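You operate a simulated robot arm through the tools that you are given. There is no shell and no other tool. Be economical: measure what you need, move in short steps, check, and stop when the job is done.

Carry out the task below with a simulated robot arm. There is one attempt and no reset: what you move stays moved.

Task
Crank the cream bobbin full and shut it in the bobbin box.
Fine: seat it in the winder's cup, clutch to Wind, crank till Full lights, clutch Free before lifting; lid back on; box, cones, other bobbins untouched.

Only the result counts: the job must be done as asked and must still hold three seconds after the hand-in. Knocking over, shifting, dropping, spilling or breaking anything else fails it. Lids that push on must go on centred and level and be pressed home; caps that screw on are set level and turned clockwise until they are tight.

Robot
A 7-joint arm with a two-finger parallel gripper, fixed in place. Base frame: the origin is at the foot of the arm, x ahead of it, y to its left, z up; the work surface is at about z = 80. Units: cm, degrees, N and s.
With the tool pointing down near the work surface it reaches from about 24 to 68 cm from the base axis. Its first joint turns from -66.0 to 66.0 degrees. Payload 2.4 kg.
Tool frame: the origin (TCP) lies between the finger pads and is the grasp point; the fingertips stand 3 cm ahead of it; z points along the fingers, y is the line along which they close. The gripper opens to 9.4 cm. The fingers are 2.8 cm wide and 1 cm thick; the gripper's body (5 by 9.6 cm) begins 5.5 cm behind the TCP.
Orientation is told as [roll, pitch, yaw] about the base's x, y, z axes, in that order, counted from this pose: with the fingers straight down and closing along the base's y, the tool's x points along the base's -x, its y along +y and its z along -z.

Tools
- The arm moves only by the tool jog_arm. Its argument "plan" is a list of rows, each a list of 7 numbers: the shift along the base's x, y, z in m, then the turn, a rotation vector about the base's x, y, z in rad, then the closure in counts, from 0 (fully open) to 255 (shut). In form: [[dx, dy, dz, ax, ay, az, fingers], ...]. A call has 1 to 12 rows; each row shifts and turns the commanded pose from where the row before left it. Each row takes 0.2 s and may step no farther than 5 cm and 8.6 degrees from the row before; otherwise, or with a gripper value out of range, the whole call is refused. A pose out of reach is approached as far as the arm can. The call stops where the force on the tool passes 40 N (or 10 N more than at its start, if that is more) or the arm is blocked; 0.2 s more then pass. The fingers move at their own pace (about 15.3 cm/s each) and stop on an object; they squeeze with about 30 N. The grip force told is the motor's: it shows also when the fingers shut on nothing. Time passes only in rows, and 0.2 s behind the last, so rows that do not move let the fingers close. It gives the time, the measured TCP pose, the force on the tool (base axes), the opening and the grip force at its end, in the units of the frame above (readings bear some noise), and new pictures: "views" is both (left out), scene, wrist or none.
- Cameras (640 x 400 px; columns grow to the right, rows downward): "scene" is fixed at [2.97, 47.56, 143.53]; the picture's right is [-0.80, -0.60, 0.00], its down [-0.41, 0.55, -0.72] and it looks along [0.43, -0.58, -0.69] (base axes); focal length 315 px, centre (320, 200). "wrist" rides on the gripper at [-3.7, 0, -5.8] in the tool frame; the picture's right is [0.00, -1.00, 0.00], its down [0.97, 0.00, -0.24] and it looks along [0.24, 0.00, 0.97] (tool axes); focal length 218 px, centre (320, 200). There is no depth. A picture from a camera that has moved, and an enlarged one, comes with that camera's place and axes in the base frame and with its lens.
- zoom(camera, box): a new picture of the part [left, top, right, bottom] of that camera's present view, enlarged. No time passes.
- close_job(): hands the job in; it is judged then, once.

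Work in short steps. Places have to be worked out from the pictures, the camera data and where the tool is seen: move nearer, look again, correct. Check each grasp and each placing, and mend what went wrong. You have 120 turns and 150 pictures in all, those below and enlarged ones among them. Open the gripper and draw the arm clear of the work before you hand the job in, unless the task says otherwise; then end with one line.

The tools are called after "Call:" as a command line: name --pt "numbers of a row" for each row, then --argument value for the rest, lists and objects as JSON in quotes. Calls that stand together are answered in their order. jog_arm: Moves the arm, as the interface text tells. Its arguments: {"type":"object","properties":{"plan":{"type":"array","items":{"type":"array","items":{"type":"number"}}},"views":{"type":"string","enum":["both","scene","wrist","none"]}},"required":["plan"]} The other tools are called the same way: zoom (camera, box) takes an enlarged picture of a part of a camera's view; close_job () hands the job in.

At the start:

```text
clock: 0.0
ee_pos: [38.17, 12.83, 111.28]
tcp_rot: [0.0, 0.1, -0.1]
ft_force: [-0.4, 0.2, -0.7]
opening: 9.44
gripper_force: 0.0
```

scene: 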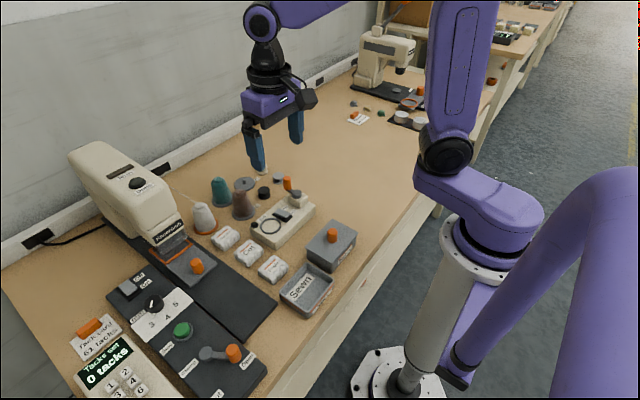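
wrist: 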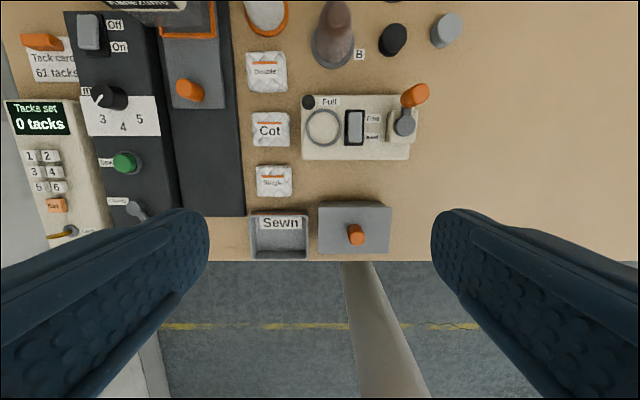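

I'll start by enlarging the winder area in both views to identify the bobbins, box and controls.

Call:
zoom --camera "scene" --box '[180, 160, 380, 320]'

Call:
zoom --camera "wrist" --box '[230, 0, 480, 156]'

Call:
zoom --camera "scene" --box '[330, 60, 490, 160]'

```text
2.50 times, centred on (280, 240) of scene
camera zoom: at [2.97, 47.56, 143.53], right [-0.8, -0.6, 0.0], down [-0.41, 0.55, -0.72], along [0.43, -0.58, -0.69], focal length 788 px, centre (420, 100)
```

zoom: 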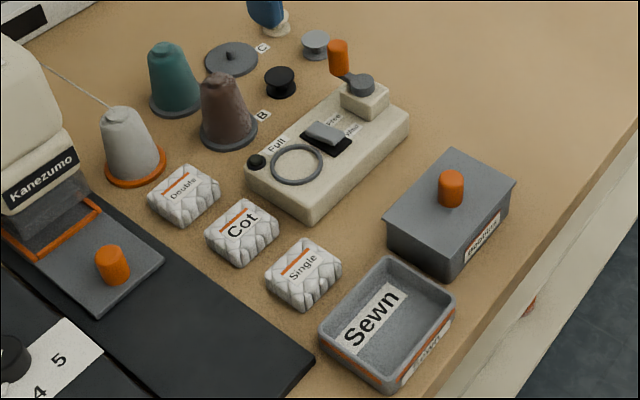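

```text
2.56 times, centred on (355, 78) of wrist
camera zoom: at [41.95, 13.03, 117.02], right [0.0, -1.0, 0.0], down [-0.97, 0.0, 0.24], along [-0.24, 0.0, -0.97], focal length 559 px, centre (230, 512)
```

zoom: 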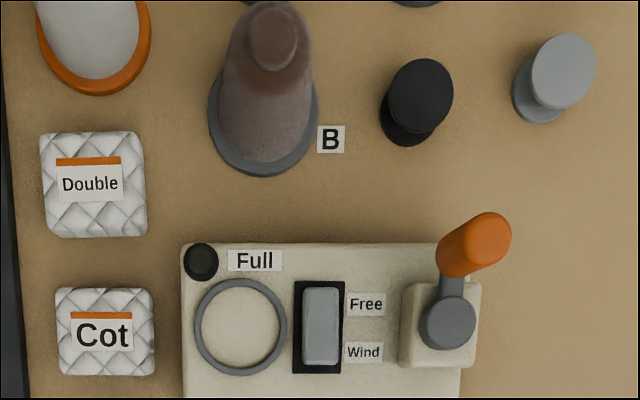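

```text
4.00 times, centred on (410, 110) of scene
camera zoom: at [2.97, 47.56, 143.53], right [-0.8, -0.6, 0.0], down [-0.41, 0.55, -0.72], along [0.43, -0.58, -0.69], focal length 1260 px, centre (-40, 560)
```

zoom: 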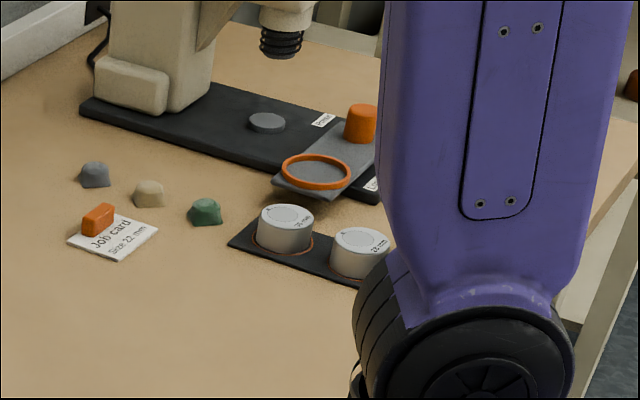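

The cream bobbin is half hidden behind the finger, at about (65, -5.5). The box lid knob is near (29.6, 8) and the winder cup near (44.6, 12.6). I'll shift forward and right at this height to see the bobbins better.

Call:
jog_arm --pt "0.04 -0.04 0 0 0 0 0" --pt "0.04 -0.04 0 0 0 0 0" --pt "0.04 -0.04 0 0 0 0 0" --pt "0 0 0 0 0 0 0"

```text
refused: row 1 steps farther than a row can; nothing moved
```

Keeping each step under 5 cm in total, I'll make the same move in smaller rows.

Call:
jog_arm --pt "0.03 -0.03 0 0 0 0 0" --pt "0.03 -0.03 0 0 0 0 0" --pt "0.03 -0.03 0 0 0 0 0" --pt "0.03 -0.03 0 0 0 0 0" --pt "0 0 0 0 0 0 0"

```text
clock: 1.2
ee_pos: [50.13, 0.75, 111.12]
tcp_rot: [-0.1, 0.0, 0.0]
ft_force: [0.9, 0.7, -0.7]
opening: 9.43
gripper_force: 0.0
camera wrist: at [53.82, 0.94, 116.95], right [0.0, -1.0, 0.0], down [-0.97, 0.0, 0.24], along [-0.24, 0.0, -0.97], focal length 218 px, centre (320, 200)
```

scene: 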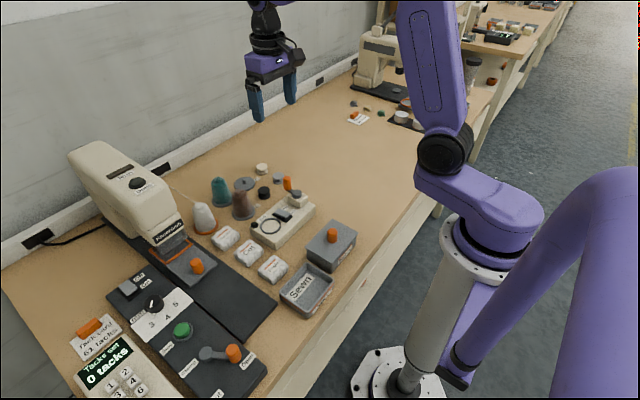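
wrist: 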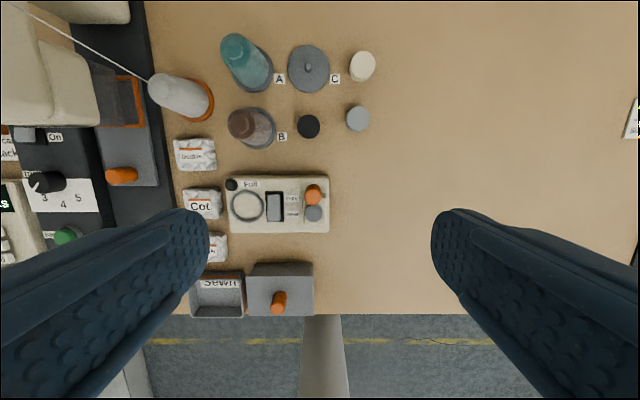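

Call:
zoom --camera "wrist" --box '[220, 30, 400, 142]'

Call:
zoom --camera "scene" --box '[200, 150, 328, 230]'

Call:
zoom --camera "wrist" --box '[180, 170, 360, 282]'

```text
3.56 times, centred on (310, 86) of wrist
camera zoom: at [53.82, 0.94, 116.95], right [0.0, -1.0, 0.0], down [-0.97, 0.0, 0.24], along [-0.24, 0.0, -0.97], focal length 776 px, centre (356, 605)
```

zoom: 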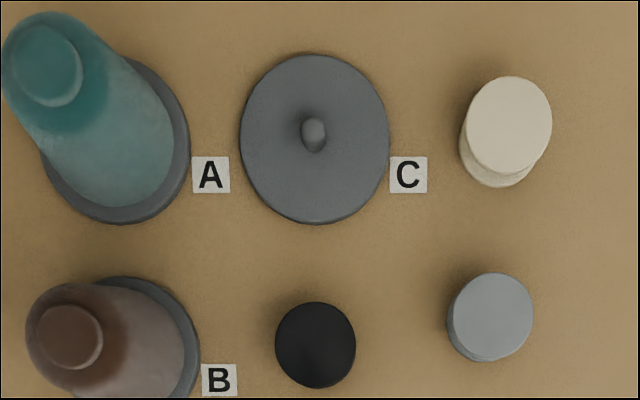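

```text
5.00 times, centred on (264, 190) of scene
camera zoom: at [2.97, 47.56, 143.53], right [-0.8, -0.6, 0.0], down [-0.41, 0.55, -0.72], along [0.43, -0.58, -0.69], focal length 1575 px, centre (600, 250)
```

zoom: 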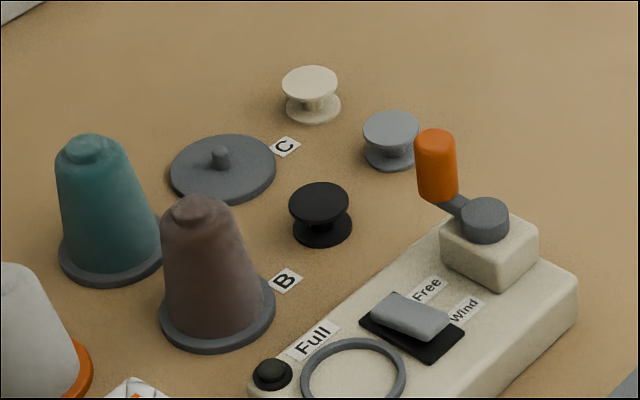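

```text
3.56 times, centred on (270, 226) of wrist
camera zoom: at [53.82, 0.94, 116.95], right [0.0, -1.0, 0.0], down [-0.97, 0.0, 0.24], along [-0.24, 0.0, -0.97], focal length 776 px, centre (498, 108)
```

zoom: 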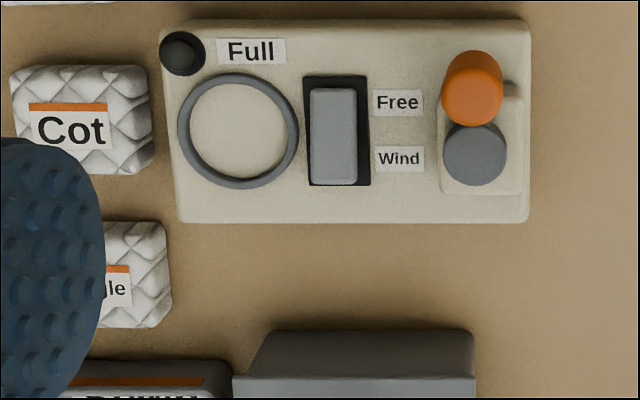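

The cream bobbin measures about (64.7, -5.1) and is about 3.3 cm across. I'll move above it with the fingers partly closed to clear plate C.

Call:
jog_arm --pt "0.0292 -0.0117 -0.025 0 0 0 100" --pt "0.0292 -0.0117 -0.025 0 0 0 100" --pt "0.0292 -0.0117 -0.025 0 0 0 100" --pt "0.0292 -0.0117 -0.025 0 0 0 100" --pt "0.0292 -0.0117 -0.025 0 0 0 100" --pt "0 0 0 0 0 0 100"

```text
clock: 2.6
ee_pos: [65.05, -4.75, 98.89]
tcp_rot: [-0.1, 0.0, 0.0]
ft_force: [0.2, 0.0, 0.6]
opening: 5.72
gripper_force: 0.1
camera wrist: at [68.61, -4.66, 104.68], right [0.0, -1.0, 0.0], down [-0.97, 0.0, 0.24], along [-0.24, 0.0, -0.97], focal length 218 px, centre (320, 200)
```

scene: 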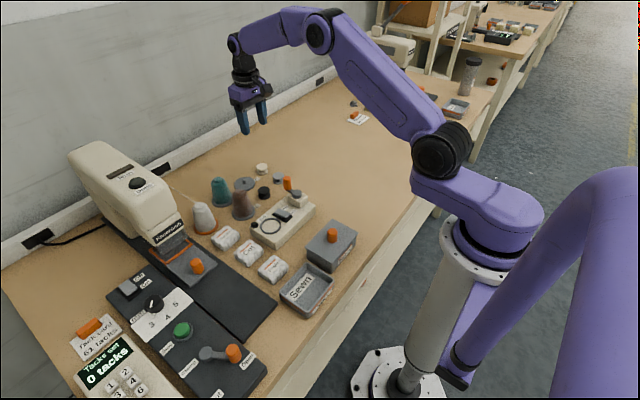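
wrist: 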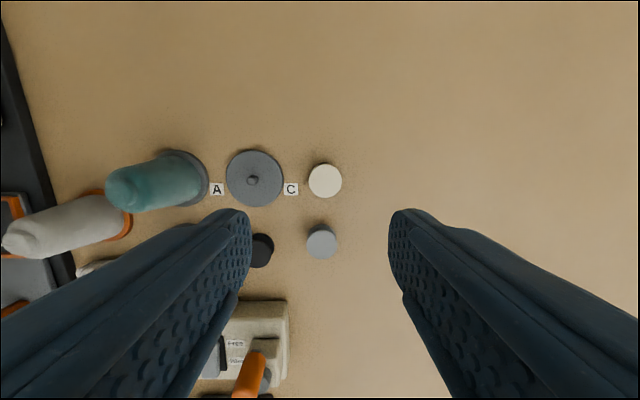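

Bobbin centre computes to about (65.1, -5.2). I'll correct y slightly and descend to look closer.

Call:
jog_arm --pt "0.0 -0.005 -0.04 0 0 0 100" --pt "0.0 0 -0.04 0 0 0 100" --pt "0 0 0 0 0 0 100" --views "wrist"

Call:
zoom --camera "wrist" --box '[220, 120, 420, 245]'

Call:
zoom --camera "scene" --box '[210, 110, 338, 190]'

```text
clock: 3.4
ee_pos: [64.77, -5.41, 90.78]
tcp_rot: [0.0, 0.0, -0.1]
ft_force: [0.3, -0.1, 0.0]
opening: 5.73
gripper_force: 0.1
camera wrist: at [68.46, -5.3, 96.56], right [0.0, -1.0, 0.0], down [-0.97, 0.0, 0.24], along [-0.24, 0.0, -0.97], focal length 218 px, centre (320, 200)
```

wrist: 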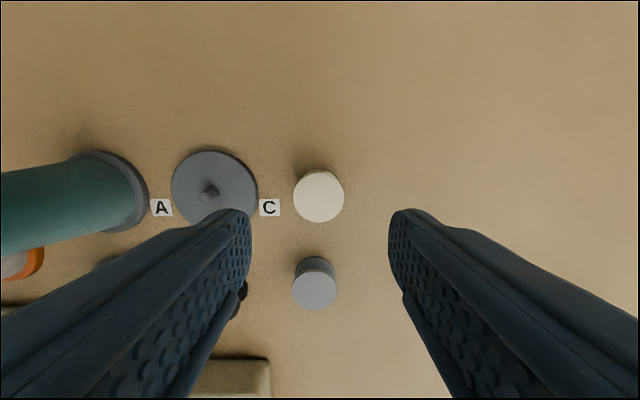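

```text
3.20 times, centred on (320, 182) of wrist
camera zoom: at [68.46, -5.3, 96.56], right [0.0, -1.0, 0.0], down [-0.97, 0.0, 0.24], along [-0.24, 0.0, -0.97], focal length 698 px, centre (320, 256)
```

zoom: 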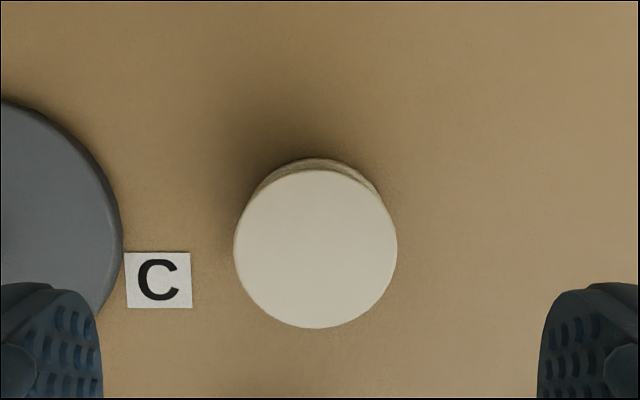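

```text
5.00 times, centred on (274, 150) of scene
camera zoom: at [2.97, 47.56, 143.53], right [-0.8, -0.6, 0.0], down [-0.41, 0.55, -0.72], along [0.43, -0.58, -0.69], focal length 1575 px, centre (550, 450)
```

zoom: 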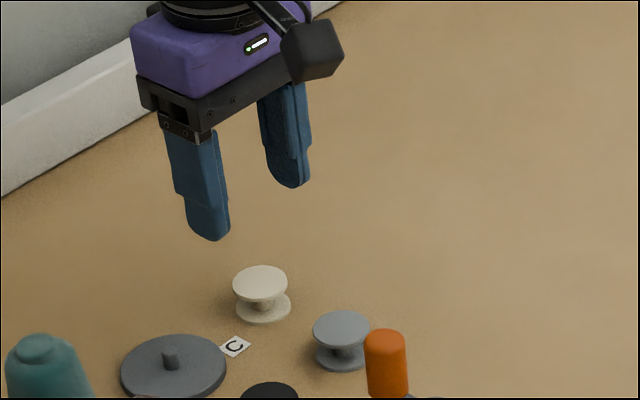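

Bobbin centre is about (65.1, -5.2), 3.4 cm across, with its top near z=82.2. I'll descend so the fingertips reach about z=81 and grip only its upper part.

Call:
jog_arm --pt "0.003 0.001 -0.034 0 0 0 100" --pt "0.0 0 -0.033 0 0 0 100" --pt "0 0 0 0 0 0 100" --views "both"

Call:
zoom --camera "scene" --box '[220, 130, 316, 190]'

```text
clock: 4.2
ee_pos: [64.97, -5.41, 83.96]
tcp_rot: [0.0, 0.0, 0.0]
ft_force: [-0.2, -0.3, 0.1]
opening: 5.74
gripper_force: 0.2
camera wrist: at [68.68, -5.32, 89.86], right [0.0, -1.0, 0.0], down [-0.97, 0.0, 0.24], along [-0.24, 0.0, -0.97], focal length 218 px, centre (320, 200)
```

scene: 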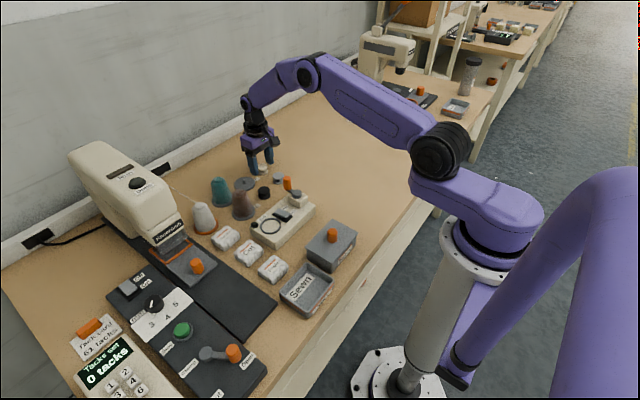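
wrist: 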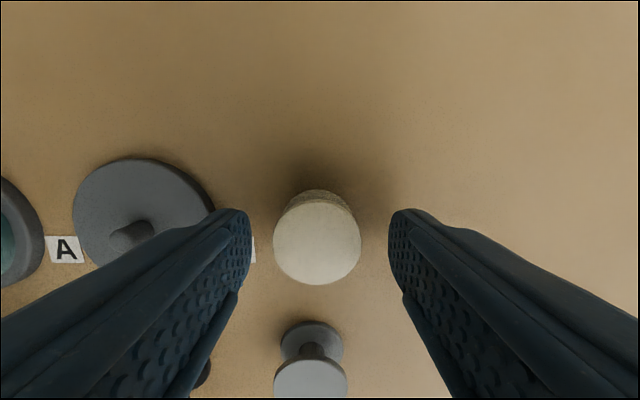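

```text
6.67 times, centred on (268, 160) of scene
camera zoom: at [2.97, 47.56, 143.53], right [-0.8, -0.6, 0.0], down [-0.41, 0.55, -0.72], along [0.43, -0.58, -0.69], focal length 2100 px, centre (667, 467)
```

zoom: 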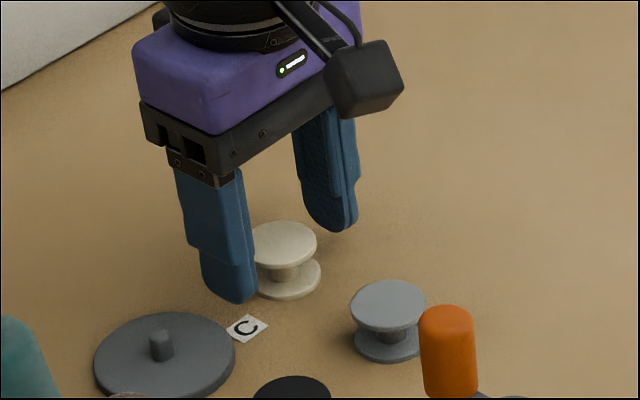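

The fingertips straddle the bobbin and clear plate C. I'll nudge to centre and close.

Call:
jog_arm --pt "0.003 0.001 0 0 0 0 100" --pt "0 0 0 0 0 0 180" --pt "0 0 0 0 0 0 255" --pt "0 0 0 0 0 0 255" --pt "0 0 0.02 0 0 0 255" --pt "0 0 0.04 0 0 0 255"

Call:
zoom --camera "scene" --box '[220, 110, 316, 170]'

```text
clock: 5.6
ee_pos: [65.36, -5.33, 90.02]
tcp_rot: [0.0, 0.1, -0.1]
ft_force: [0.5, 0.3, 0.5]
opening: 3.18
gripper_force: 30.1
camera wrist: at [69.02, -5.04, 95.81], right [0.0, -1.0, 0.0], down [-0.97, 0.0, 0.24], along [-0.24, 0.0, -0.97], focal length 218 px, centre (320, 200)
```

scene: 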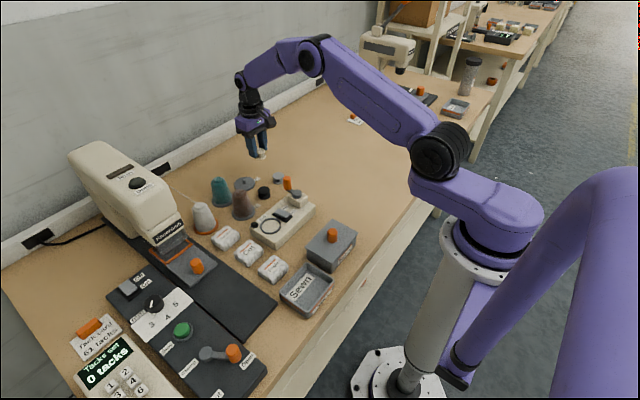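
wrist: 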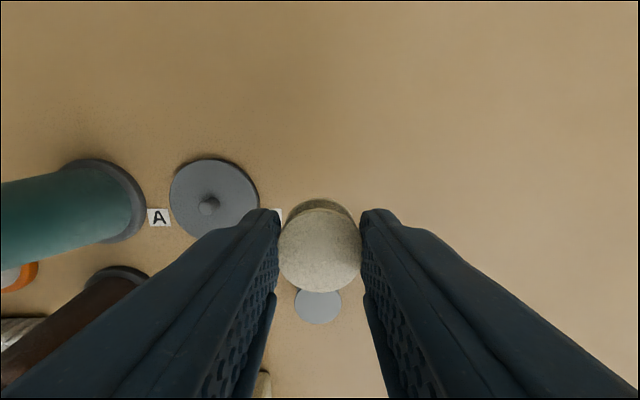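

```text
6.67 times, centred on (268, 140) of scene
camera zoom: at [2.97, 47.56, 143.53], right [-0.8, -0.6, 0.0], down [-0.41, 0.55, -0.72], along [0.43, -0.58, -0.69], focal length 2100 px, centre (667, 600)
```

zoom: 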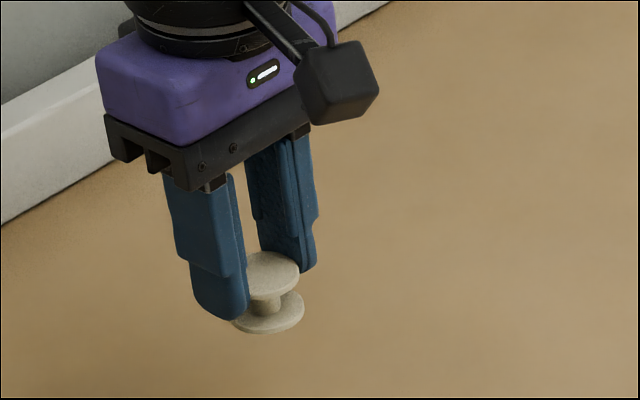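

The bobbin is held level. I'll lift it and carry it high over the winder cup near (44.6, 12.6).

Call:
jog_arm --pt "0 0 0.048 0 0 0 255" --pt "0 0 0.048 0 0 0 255" --pt "-0.0345 0.0298 0 0 0 0 255" --pt "-0.0345 0.0298 0 0 0 0 255" --pt "-0.0345 0.0298 0 0 0 0 255" --pt "-0.0345 0.0298 0 0 0 0 255" --pt "-0.0345 0.0298 0 0 0 0 255" --pt "-0.0345 0.0298 0 0 0 0 255" --pt "0 0 0 0 0 0 255"

Call:
zoom --camera "wrist" --box '[220, 120, 420, 245]'

```text
clock: 7.6
ee_pos: [44.78, 12.56, 99.56]
tcp_rot: [0.0, -0.1, 0.0]
ft_force: [-0.1, -0.1, -0.4]
opening: 3.04
gripper_force: 29.9
camera wrist: at [48.51, 12.75, 105.35], right [0.0, -1.0, 0.0], down [-0.97, 0.0, 0.24], along [-0.24, 0.0, -0.97], focal length 218 px, centre (320, 200)
```

scene: 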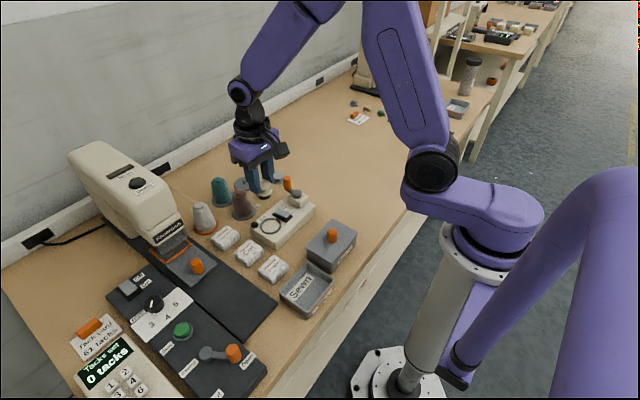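
wrist: 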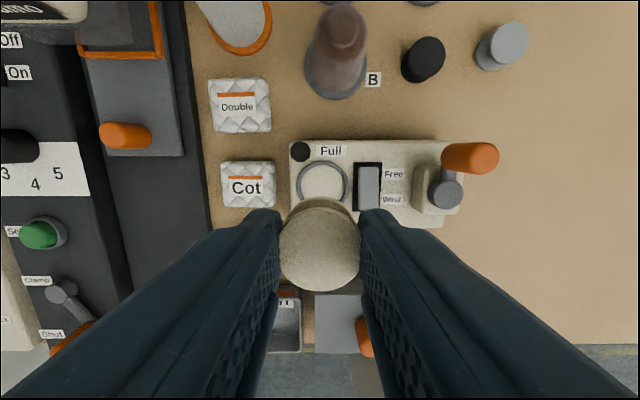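

```text
3.20 times, centred on (320, 182) of wrist
camera zoom: at [48.51, 12.75, 105.35], right [0.0, -1.0, 0.0], down [-0.97, 0.0, 0.24], along [-0.24, 0.0, -0.97], focal length 698 px, centre (320, 256)
```

zoom: 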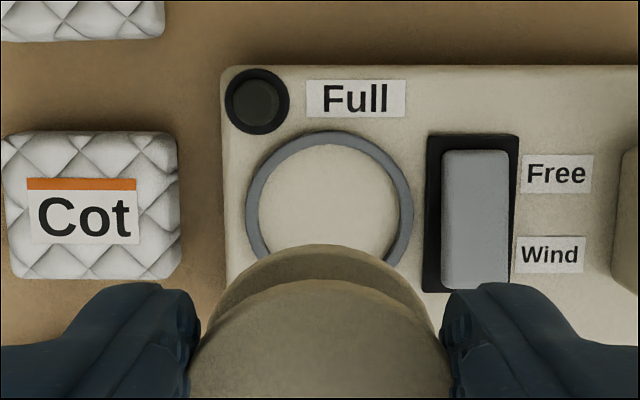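

Ring centre is about (44.45, 12.45). I'll correct by (-0.3, -0.3), lower to z≈90 and check.

Call:
jog_arm --pt "-0.003 -0.003 -0.03 0 0 0 255" --pt "0 0 -0.035 0 0 0 255" --pt "0 0 -0.025 0 0 0 255" --pt "0 0 0 0 0 0 255"

Call:
zoom --camera "wrist" --box '[220, 120, 420, 245]'

Call:
zoom --camera "scene" --box '[230, 175, 326, 235]'

```text
clock: 8.6
ee_pos: [44.6, 12.5, 90.54]
tcp_rot: [0.1, 0.0, 0.0]
ft_force: [-0.3, 0.1, -0.6]
opening: 3.26
gripper_force: 29.7
camera wrist: at [48.16, 12.61, 96.3], right [0.0, -1.0, 0.0], down [-0.97, 0.0, 0.24], along [-0.24, 0.0, -0.97], focal length 218 px, centre (320, 200)
```

scene: 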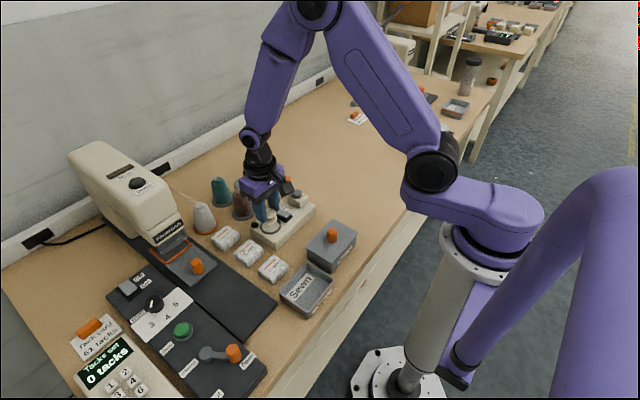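
wrist: 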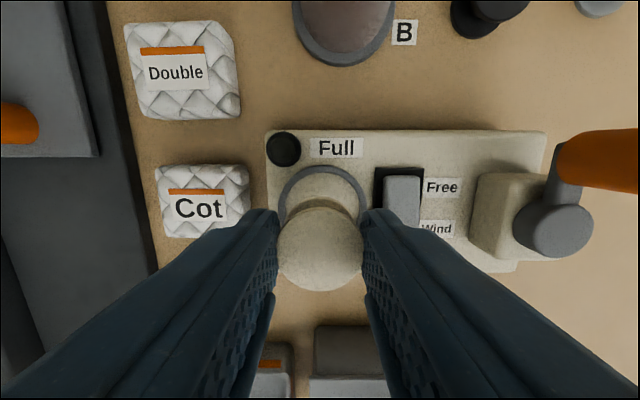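

```text
3.20 times, centred on (320, 182) of wrist
camera zoom: at [48.16, 12.61, 96.3], right [0.0, -1.0, 0.0], down [-0.97, 0.0, 0.24], along [-0.24, 0.0, -0.97], focal length 698 px, centre (320, 256)
```

zoom: 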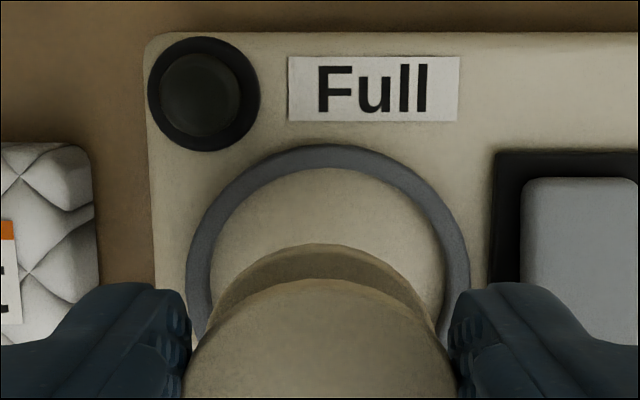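

```text
6.67 times, centred on (278, 205) of scene
camera zoom: at [2.97, 47.56, 143.53], right [-0.8, -0.6, 0.0], down [-0.41, 0.55, -0.72], along [0.43, -0.58, -0.69], focal length 2100 px, centre (600, 167)
```

zoom: 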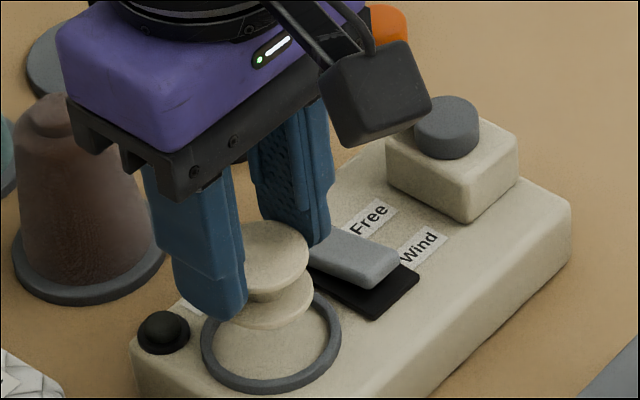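

The bobbin is nearly concentric with the ring and needs -0.15 cm in y. I'll lower it gently until it touches.

Call:
jog_arm --pt "-0.0005 -0.0015 -0.015 0 0 0 255" --pt "0 0 -0.012 0 0 0 255" --pt "0 0 -0.004 0 0 0 255" --pt "0 0 0 0 0 0 255"

Call:
zoom --camera "scene" --box '[230, 175, 326, 235]'

```text
clock: 9.6
ee_pos: [44.46, 12.25, 87.41]
tcp_rot: [0.0, -0.1, 0.0]
ft_force: [-2.5, 0.2, 18.7]
opening: 3.25
gripper_force: 29.7
camera wrist: at [48.15, 12.36, 93.33], right [0.0, -1.0, 0.0], down [-0.97, 0.0, 0.24], along [-0.24, 0.0, -0.97], focal length 218 px, centre (320, 200)
```

scene: 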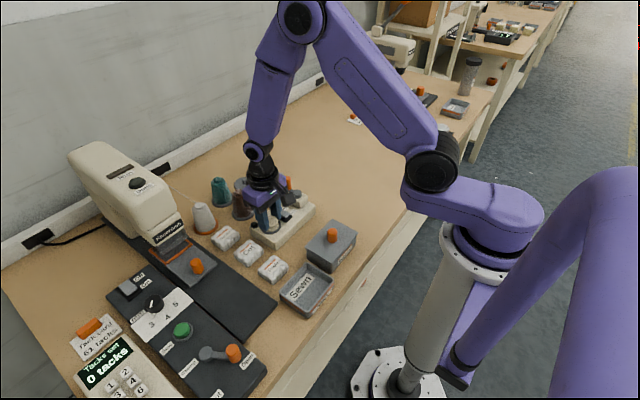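
wrist: 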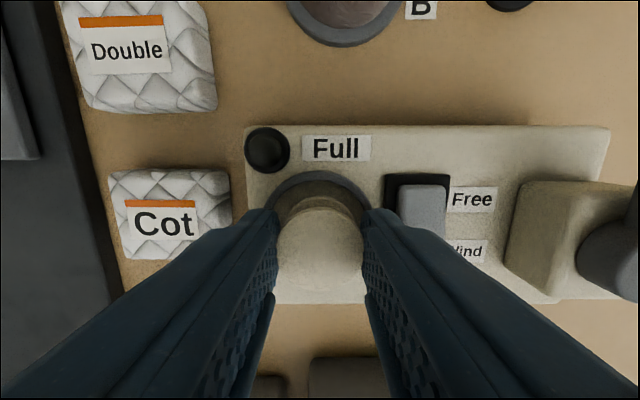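

```text
6.67 times, centred on (278, 205) of scene
camera zoom: at [2.94, 47.55, 143.54], right [-0.8, -0.6, 0.0], down [-0.41, 0.55, -0.72], along [0.43, -0.58, -0.69], focal length 2100 px, centre (600, 167)
```

zoom: 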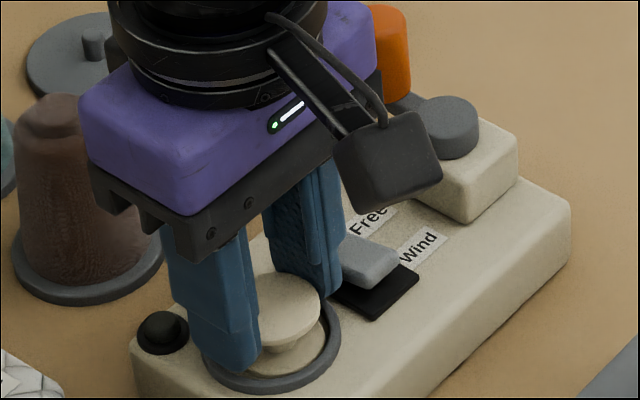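

Contact force is 19 N and the bottom flange looks inside the ring. I'll ease off, open slightly, rise and check.

Call:
jog_arm --pt "0 0 0.001 0 0 0 255" --pt "0 0 0 0 0 0 140" --pt "0 0 0 0 0 0 140" --pt "0 0 0.02 0 0 0 140" --pt "0 0 0.04 0 0 0 140" --pt "0 0 0.04 0 0 0 140" --pt "0 0 0 0 0 0 140"

Call:
zoom --camera "scene" --box '[230, 175, 326, 235]'

Call:
zoom --camera "wrist" --box '[260, 120, 460, 245]'

```text
clock: 11.2
ee_pos: [44.48, 12.22, 97.49]
tcp_rot: [0.0, 0.0, -0.1]
ft_force: [0.2, -0.3, 0.3]
opening: 4.23
gripper_force: 0.0
camera wrist: at [48.07, 12.39, 103.4], right [0.0, -1.0, 0.0], down [-0.97, 0.0, 0.24], along [-0.24, 0.0, -0.97], focal length 218 px, centre (320, 200)
```

scene: 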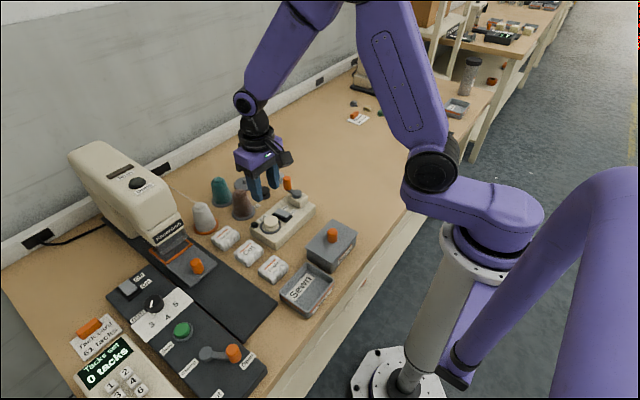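
wrist: 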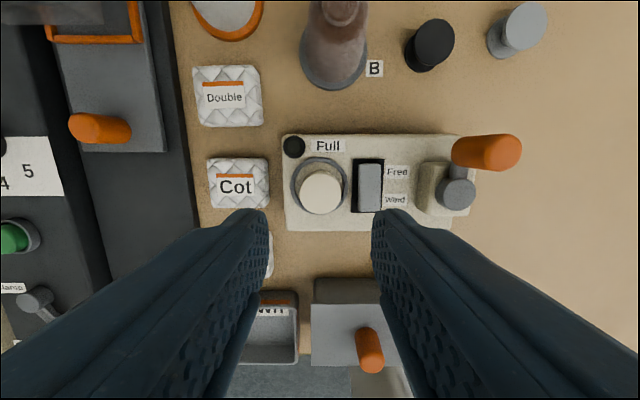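

```text
6.67 times, centred on (278, 205) of scene
camera zoom: at [2.97, 47.56, 143.53], right [-0.8, -0.6, 0.0], down [-0.41, 0.55, -0.72], along [0.43, -0.58, -0.69], focal length 2100 px, centre (600, 167)
```

zoom: 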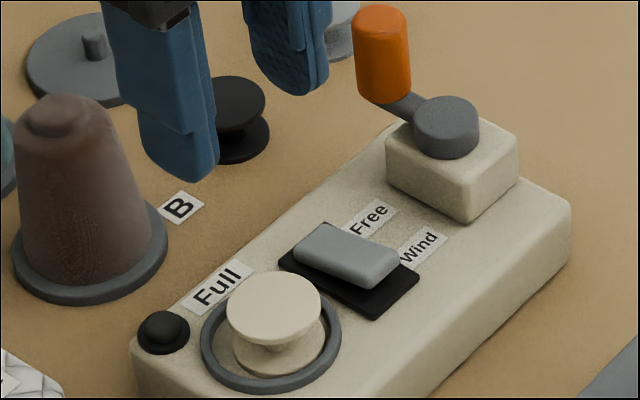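

```text
3.20 times, centred on (360, 182) of wrist
camera zoom: at [48.07, 12.39, 103.4], right [0.0, -1.0, 0.0], down [-0.97, 0.0, 0.24], along [-0.24, 0.0, -0.97], focal length 698 px, centre (192, 256)
```

zoom: 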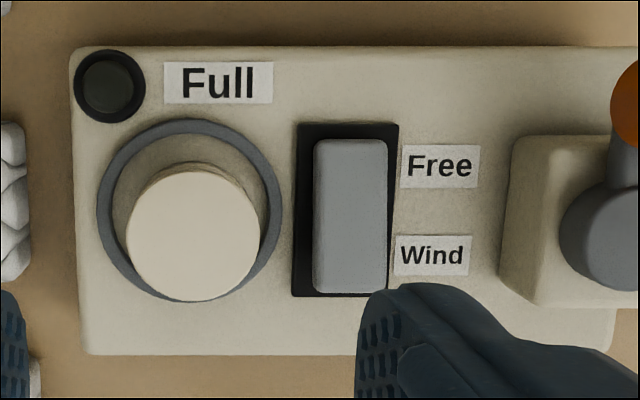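

The bobbin stands flat inside the ring. The clutch rocker has its Wind end raised, near (43, 8), so I'll close the fingers and go above that end.

Call:
jog_arm --pt "-0.009 -0.021 0 0 0 0 255" --pt "-0.0095 -0.021 -0.01 0 0 0 255" --pt "0 0 -0.04 0 0 0 255" --pt "0 0 0 0 0 0 255"

Call:
zoom --camera "scene" --box '[230, 175, 326, 235]'

```text
clock: 12.2
ee_pos: [42.45, 8.01, 92.5]
tcp_rot: [0.0, 0.0, 0.0]
ft_force: [-0.5, -1.1, 0.4]
opening: 0.0
gripper_force: 29.5
camera wrist: at [46.12, 8.17, 98.31], right [0.0, -1.0, 0.0], down [-0.97, 0.0, 0.24], along [-0.24, 0.0, -0.97], focal length 218 px, centre (320, 200)
```

scene: 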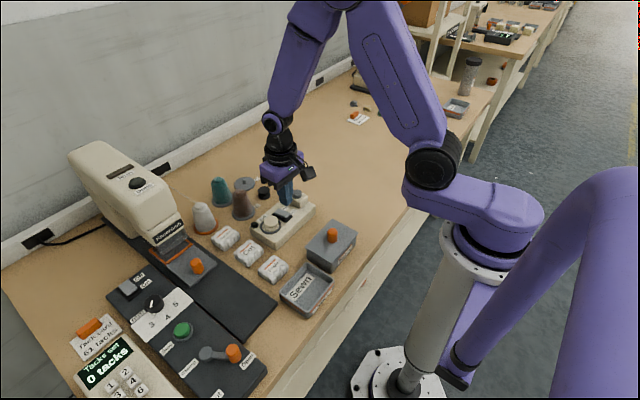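
wrist: 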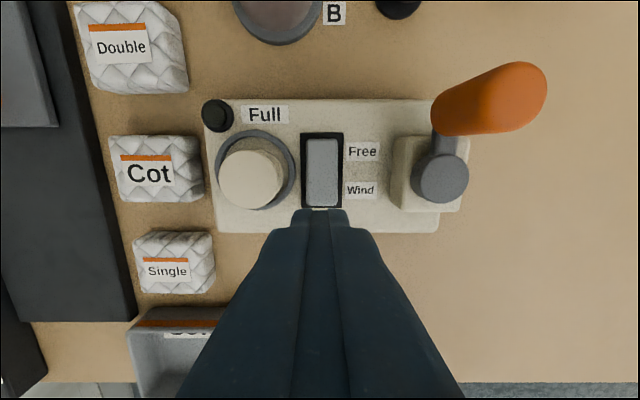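

```text
6.67 times, centred on (278, 205) of scene
camera zoom: at [2.97, 47.56, 143.53], right [-0.8, -0.6, 0.0], down [-0.41, 0.55, -0.72], along [0.43, -0.58, -0.69], focal length 2100 px, centre (600, 167)
```

zoom: 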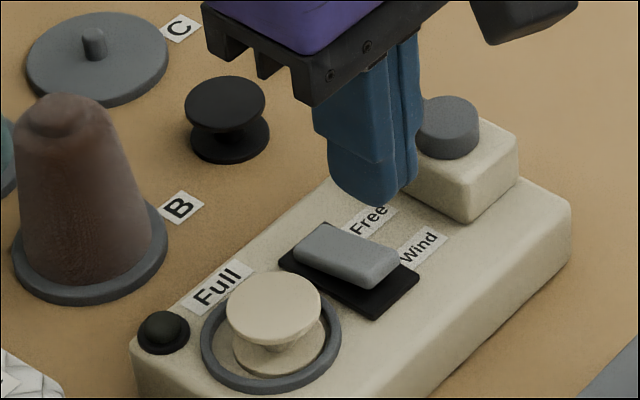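

The tip is lined up over the Wind end. I'll lower in small steps until it presses.

Call:
jog_arm --pt "0 0 -0.03 0 0 0 255" --pt "0 0 -0.01 0 0 0 255" --pt "0 0 -0.004 0 0 0 255" --pt "0 0 -0.004 0 0 0 255"

Call:
zoom --camera "scene" --box '[230, 175, 326, 235]'

```text
clock: 13.2
ee_pos: [42.55, 8.07, 87.84]
tcp_rot: [0.1, 0.0, 0.0]
ft_force: [-5.4, 0.0, 19.4]
opening: 0.0
gripper_force: 29.6
camera wrist: at [46.17, 8.17, 93.61], right [0.0, -1.0, 0.0], down [-0.97, 0.0, 0.24], along [-0.24, 0.0, -0.97], focal length 218 px, centre (320, 200)
```

scene: 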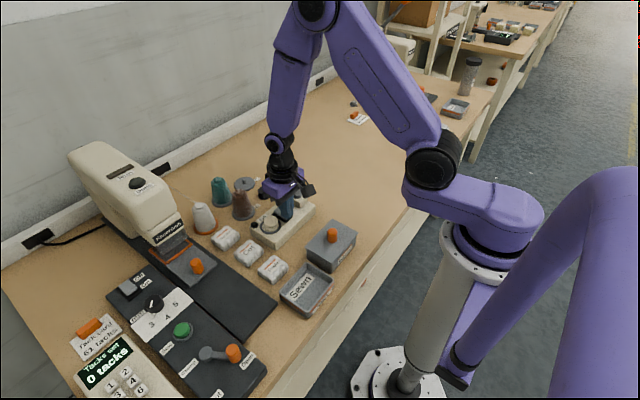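
wrist: 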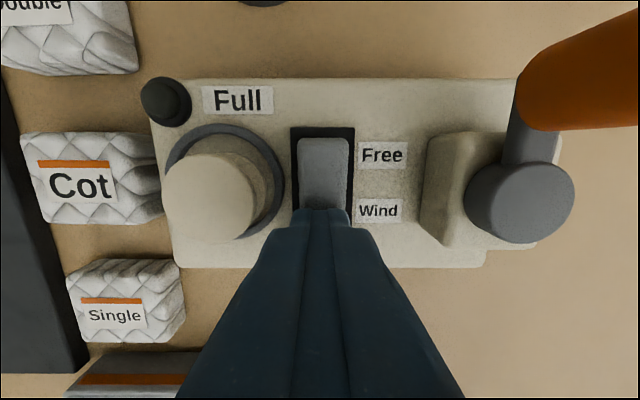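

```text
6.67 times, centred on (278, 205) of scene
camera zoom: at [2.93, 47.55, 143.54], right [-0.8, -0.6, 0.0], down [-0.41, 0.55, -0.72], along [0.43, -0.58, -0.69], focal length 2100 px, centre (600, 167)
```

zoom: 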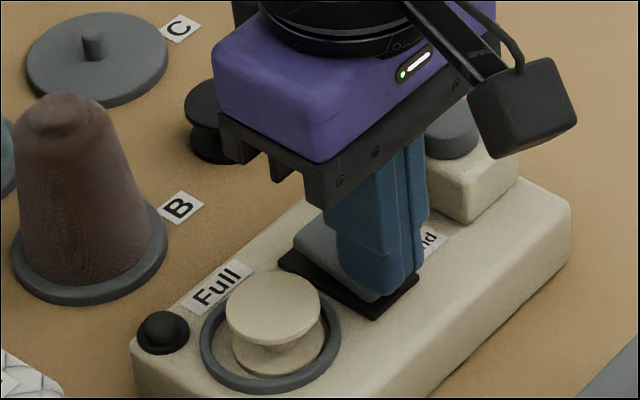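

It took about 19 N, so I'll retract upward and see whether the rocker flipped.

Call:
jog_arm --pt "0 0 0.02 0 0 0 255" --pt "0 0 0.04 0 0 0 255" --pt "0 0 0.04 0 0 0 255" --pt "0 0 0 0 0 0 255" --views "wrist"

Call:
zoom --camera "scene" --box '[230, 175, 326, 235]'

```text
clock: 14.2
ee_pos: [42.69, 7.96, 97.89]
tcp_rot: [-0.1, 0.0, 0.1]
ft_force: [1.3, 0.6, 0.1]
opening: 0.01
gripper_force: 30.0
camera wrist: at [46.4, 8.13, 103.62], right [0.0, -1.0, 0.0], down [-0.97, 0.0, 0.24], along [-0.24, 0.0, -0.97], focal length 218 px, centre (320, 200)
```

wrist: 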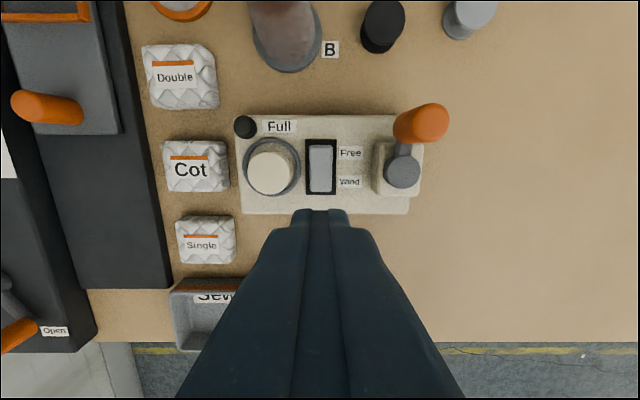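

```text
6.67 times, centred on (278, 205) of scene
camera zoom: at [2.97, 47.56, 143.53], right [-0.8, -0.6, 0.0], down [-0.41, 0.55, -0.72], along [0.43, -0.58, -0.69], focal length 2100 px, centre (600, 167)
```

zoom: 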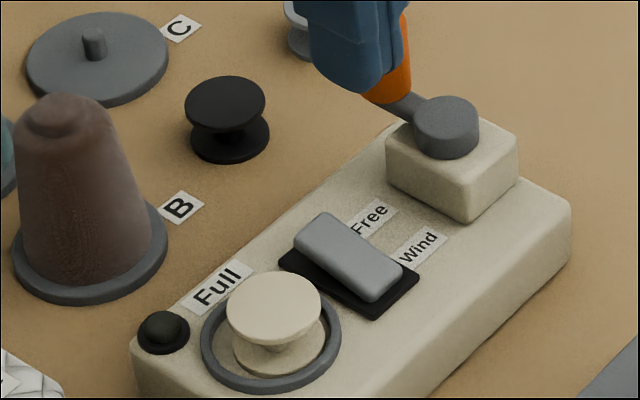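

The rocker is now tilted to Wind. Next I'll go above the crank handle near (47.6, 2.2) with the gripper open to measure it.

Call:
jog_arm --pt "0.02 -0.025 0.02 0 0 0 120" --pt "0.02 -0.025 0.01 0 0 0 120" --pt "0.005 -0.008 0 0 0 0 120" --pt "0 0 0 0 0 0 120"

Call:
zoom --camera "wrist" --box '[220, 120, 420, 245]'

Call:
zoom --camera "scene" --box '[245, 155, 341, 215]'

```text
clock: 15.2
ee_pos: [47.06, 2.21, 100.79]
tcp_rot: [0.0, 0.0, 0.1]
ft_force: [0.3, 0.3, -1.0]
opening: 4.98
gripper_force: 0.0
camera wrist: at [50.74, 2.41, 106.65], right [0.0, -1.0, 0.0], down [-0.97, 0.0, 0.24], along [-0.24, 0.0, -0.97], focal length 218 px, centre (320, 200)
```

scene: 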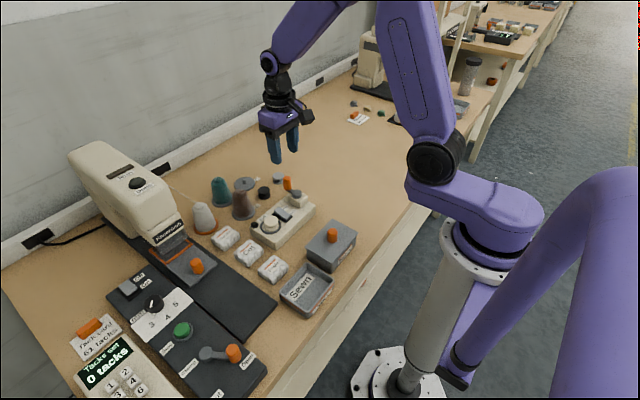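
wrist: 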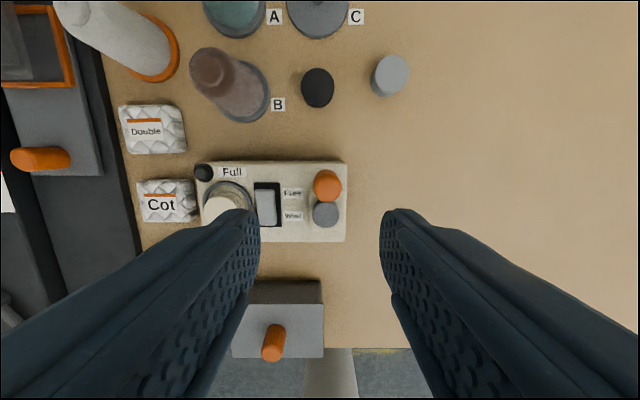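

```text
3.20 times, centred on (320, 182) of wrist
camera zoom: at [50.74, 2.41, 106.65], right [0.0, -1.0, 0.0], down [-0.97, 0.0, 0.24], along [-0.24, 0.0, -0.97], focal length 698 px, centre (320, 256)
```

zoom: 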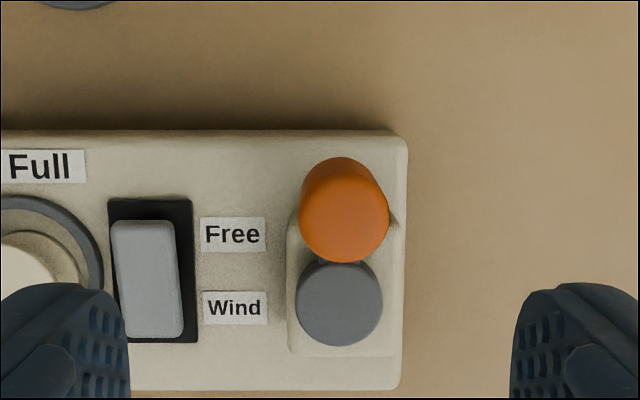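

```text
6.67 times, centred on (293, 185) of scene
camera zoom: at [2.97, 47.56, 143.53], right [-0.8, -0.6, 0.0], down [-0.41, 0.55, -0.72], along [0.43, -0.58, -0.69], focal length 2100 px, centre (500, 300)
```

zoom: 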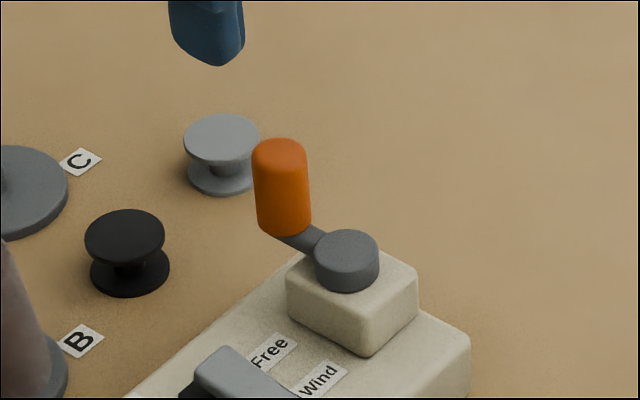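

The crank hub is at about (44.6, 1.85) with its top at z 87.7. The knob is at (47.7, 1.83), z 87–91, 2 cm across, giving a radius of about 3.1. I'll lower the fingers around the knob.

Call:
jog_arm --pt "0.0065 -0.005 -0.03 0 0 0 120" --pt "0 0 -0.035 0 0 0 120" --pt "0 0 -0.03 0 0 0 120" --pt "0 0 0 0 0 0 120"

Call:
zoom --camera "scene" --box '[245, 155, 341, 215]'

```text
clock: 16.2
ee_pos: [47.66, 1.63, 91.12]
tcp_rot: [0.1, 0.0, 0.0]
ft_force: [-0.8, -0.2, -0.4]
opening: 4.99
gripper_force: 0.1
camera wrist: at [51.38, 1.8, 97.04], right [0.0, -1.0, 0.0], down [-0.97, 0.0, 0.24], along [-0.24, 0.0, -0.97], focal length 218 px, centre (320, 200)
```

scene: 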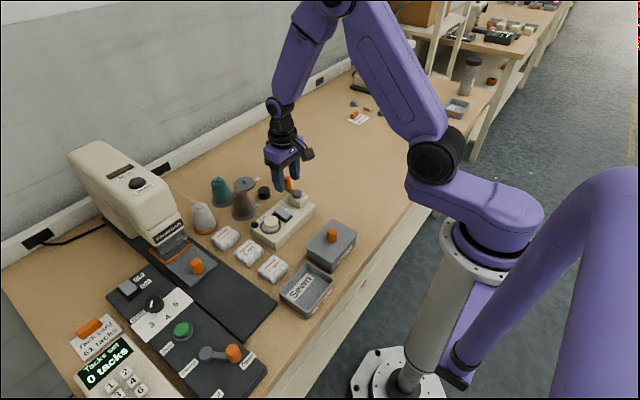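
wrist: 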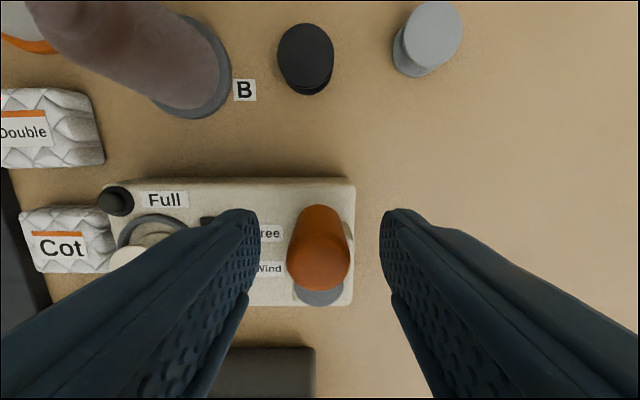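

```text
6.67 times, centred on (293, 185) of scene
camera zoom: at [2.97, 47.56, 143.53], right [-0.8, -0.6, 0.0], down [-0.41, 0.55, -0.72], along [0.43, -0.58, -0.69], focal length 2100 px, centre (500, 300)
```

zoom: 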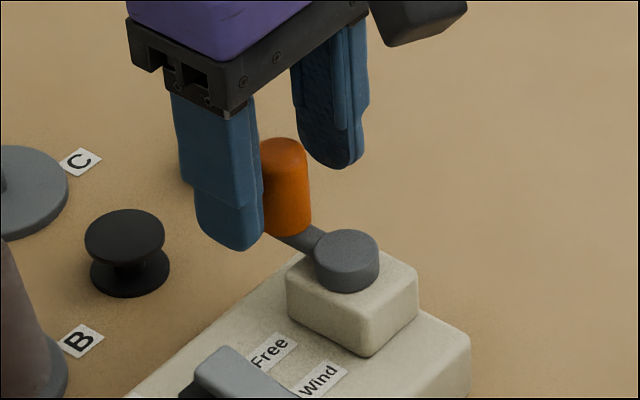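

The knob is centred between the fingers. I'll grip it and turn a clockwise quarter.

Call:
jog_arm --pt "0 0 0 0 0 0 255" --pt "0 0 0 0 0 0 255" --pt "-0.00106 -0.00802 0 0 0 0 255" --pt "-0.00309 -0.00748 0 0 0 0 255" --pt "-0.00493 -0.00642 0 0 0 0 255" --pt "-0.00642 -0.00493 0 0 0 0 255" --pt "-0.00748 -0.00309 0 0 0 0 255" --pt "-0.00802 -0.00106 0 0 0 0 255"

Call:
zoom --camera "scene" --box '[245, 155, 341, 215]'

```text
clock: 18.0
ee_pos: [44.58, -1.49, 91.21]
tcp_rot: [0.0, 0.1, 0.1]
ft_force: [1.3, -0.8, -26.5]
opening: 2.08
gripper_force: 45.3
camera wrist: at [48.25, -1.34, 97.05], right [0.0, -1.0, 0.0], down [-0.97, 0.0, 0.24], along [-0.24, 0.0, -0.97], focal length 218 px, centre (320, 200)
```

scene: 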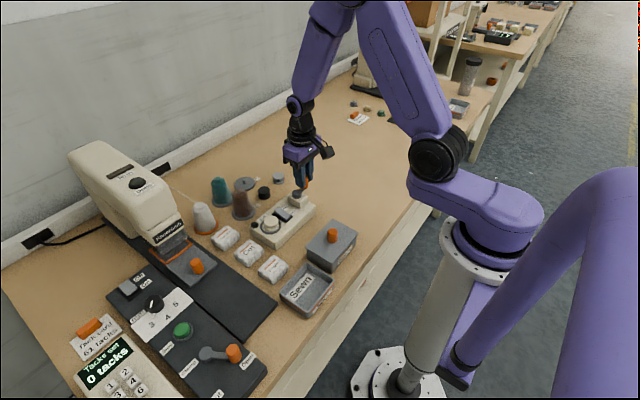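
wrist: 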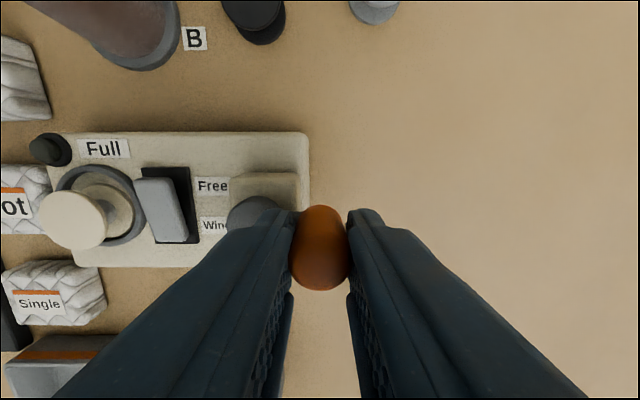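

```text
6.67 times, centred on (293, 185) of scene
camera zoom: at [3.01, 47.55, 143.53], right [-0.8, -0.6, 0.0], down [-0.41, 0.55, -0.72], along [0.43, -0.58, -0.69], focal length 2100 px, centre (500, 300)
```

zoom: 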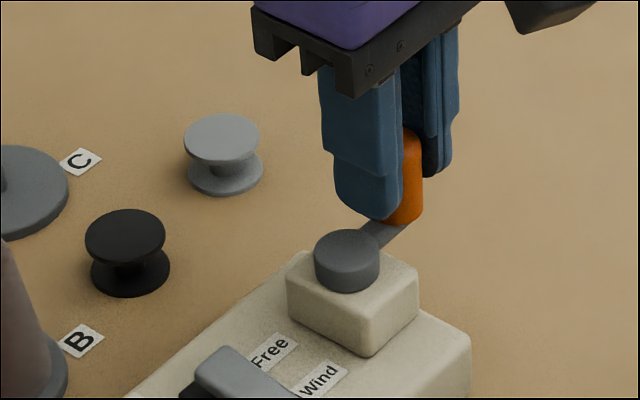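

The crank follows clockwise, but there is about -26 N of vertical pull, so I'll lower slightly and continue through the next quarter.

Call:
jog_arm --pt "0 0 -0.001 0 0 0 255" --pt "-0.00802 0.00106 0 0 0 0 255" --pt "-0.00748 0.00309 0 0 0 0 255" --pt "-0.00642 0.00493 0 0 0 0 255" --pt "-0.00493 0.00642 0 0 0 0 255" --pt "-0.00309 0.00748 0 0 0 0 255" --pt "-0.00106 0.00802 0 0 0 0 255" --views "scene"

Call:
zoom --camera "scene" --box '[235, 165, 331, 225]'

```text
clock: 19.6
ee_pos: [41.41, 1.86, 91.27]
tcp_rot: [0.1, 0.2, 0.1]
ft_force: [-18.2, 1.3, 28.3]
opening: 2.07
gripper_force: 44.8
```

scene: 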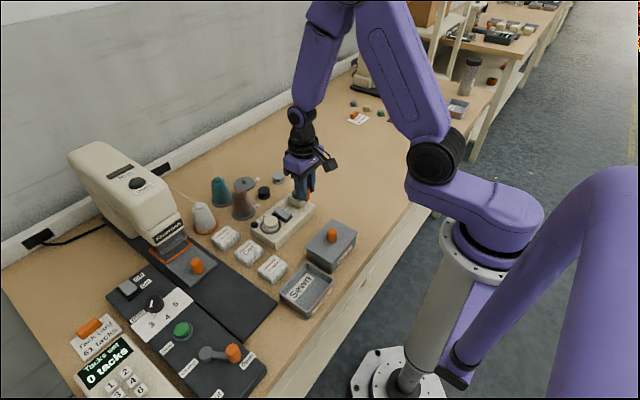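

```text
6.67 times, centred on (283, 195) of scene
camera zoom: at [2.88, 47.56, 143.53], right [-0.8, -0.6, 0.0], down [-0.41, 0.55, -0.72], along [0.43, -0.58, -0.69], focal length 2100 px, centre (567, 233)
```

zoom: 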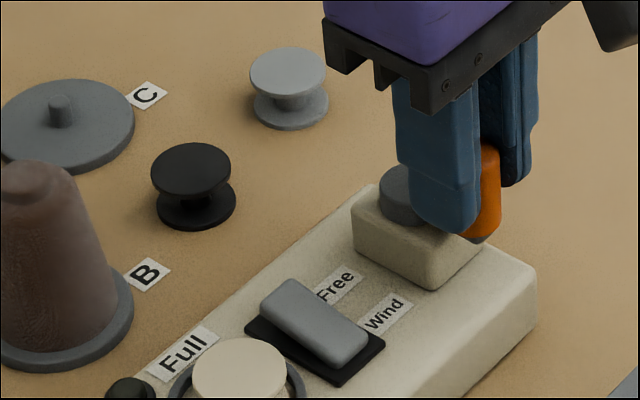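

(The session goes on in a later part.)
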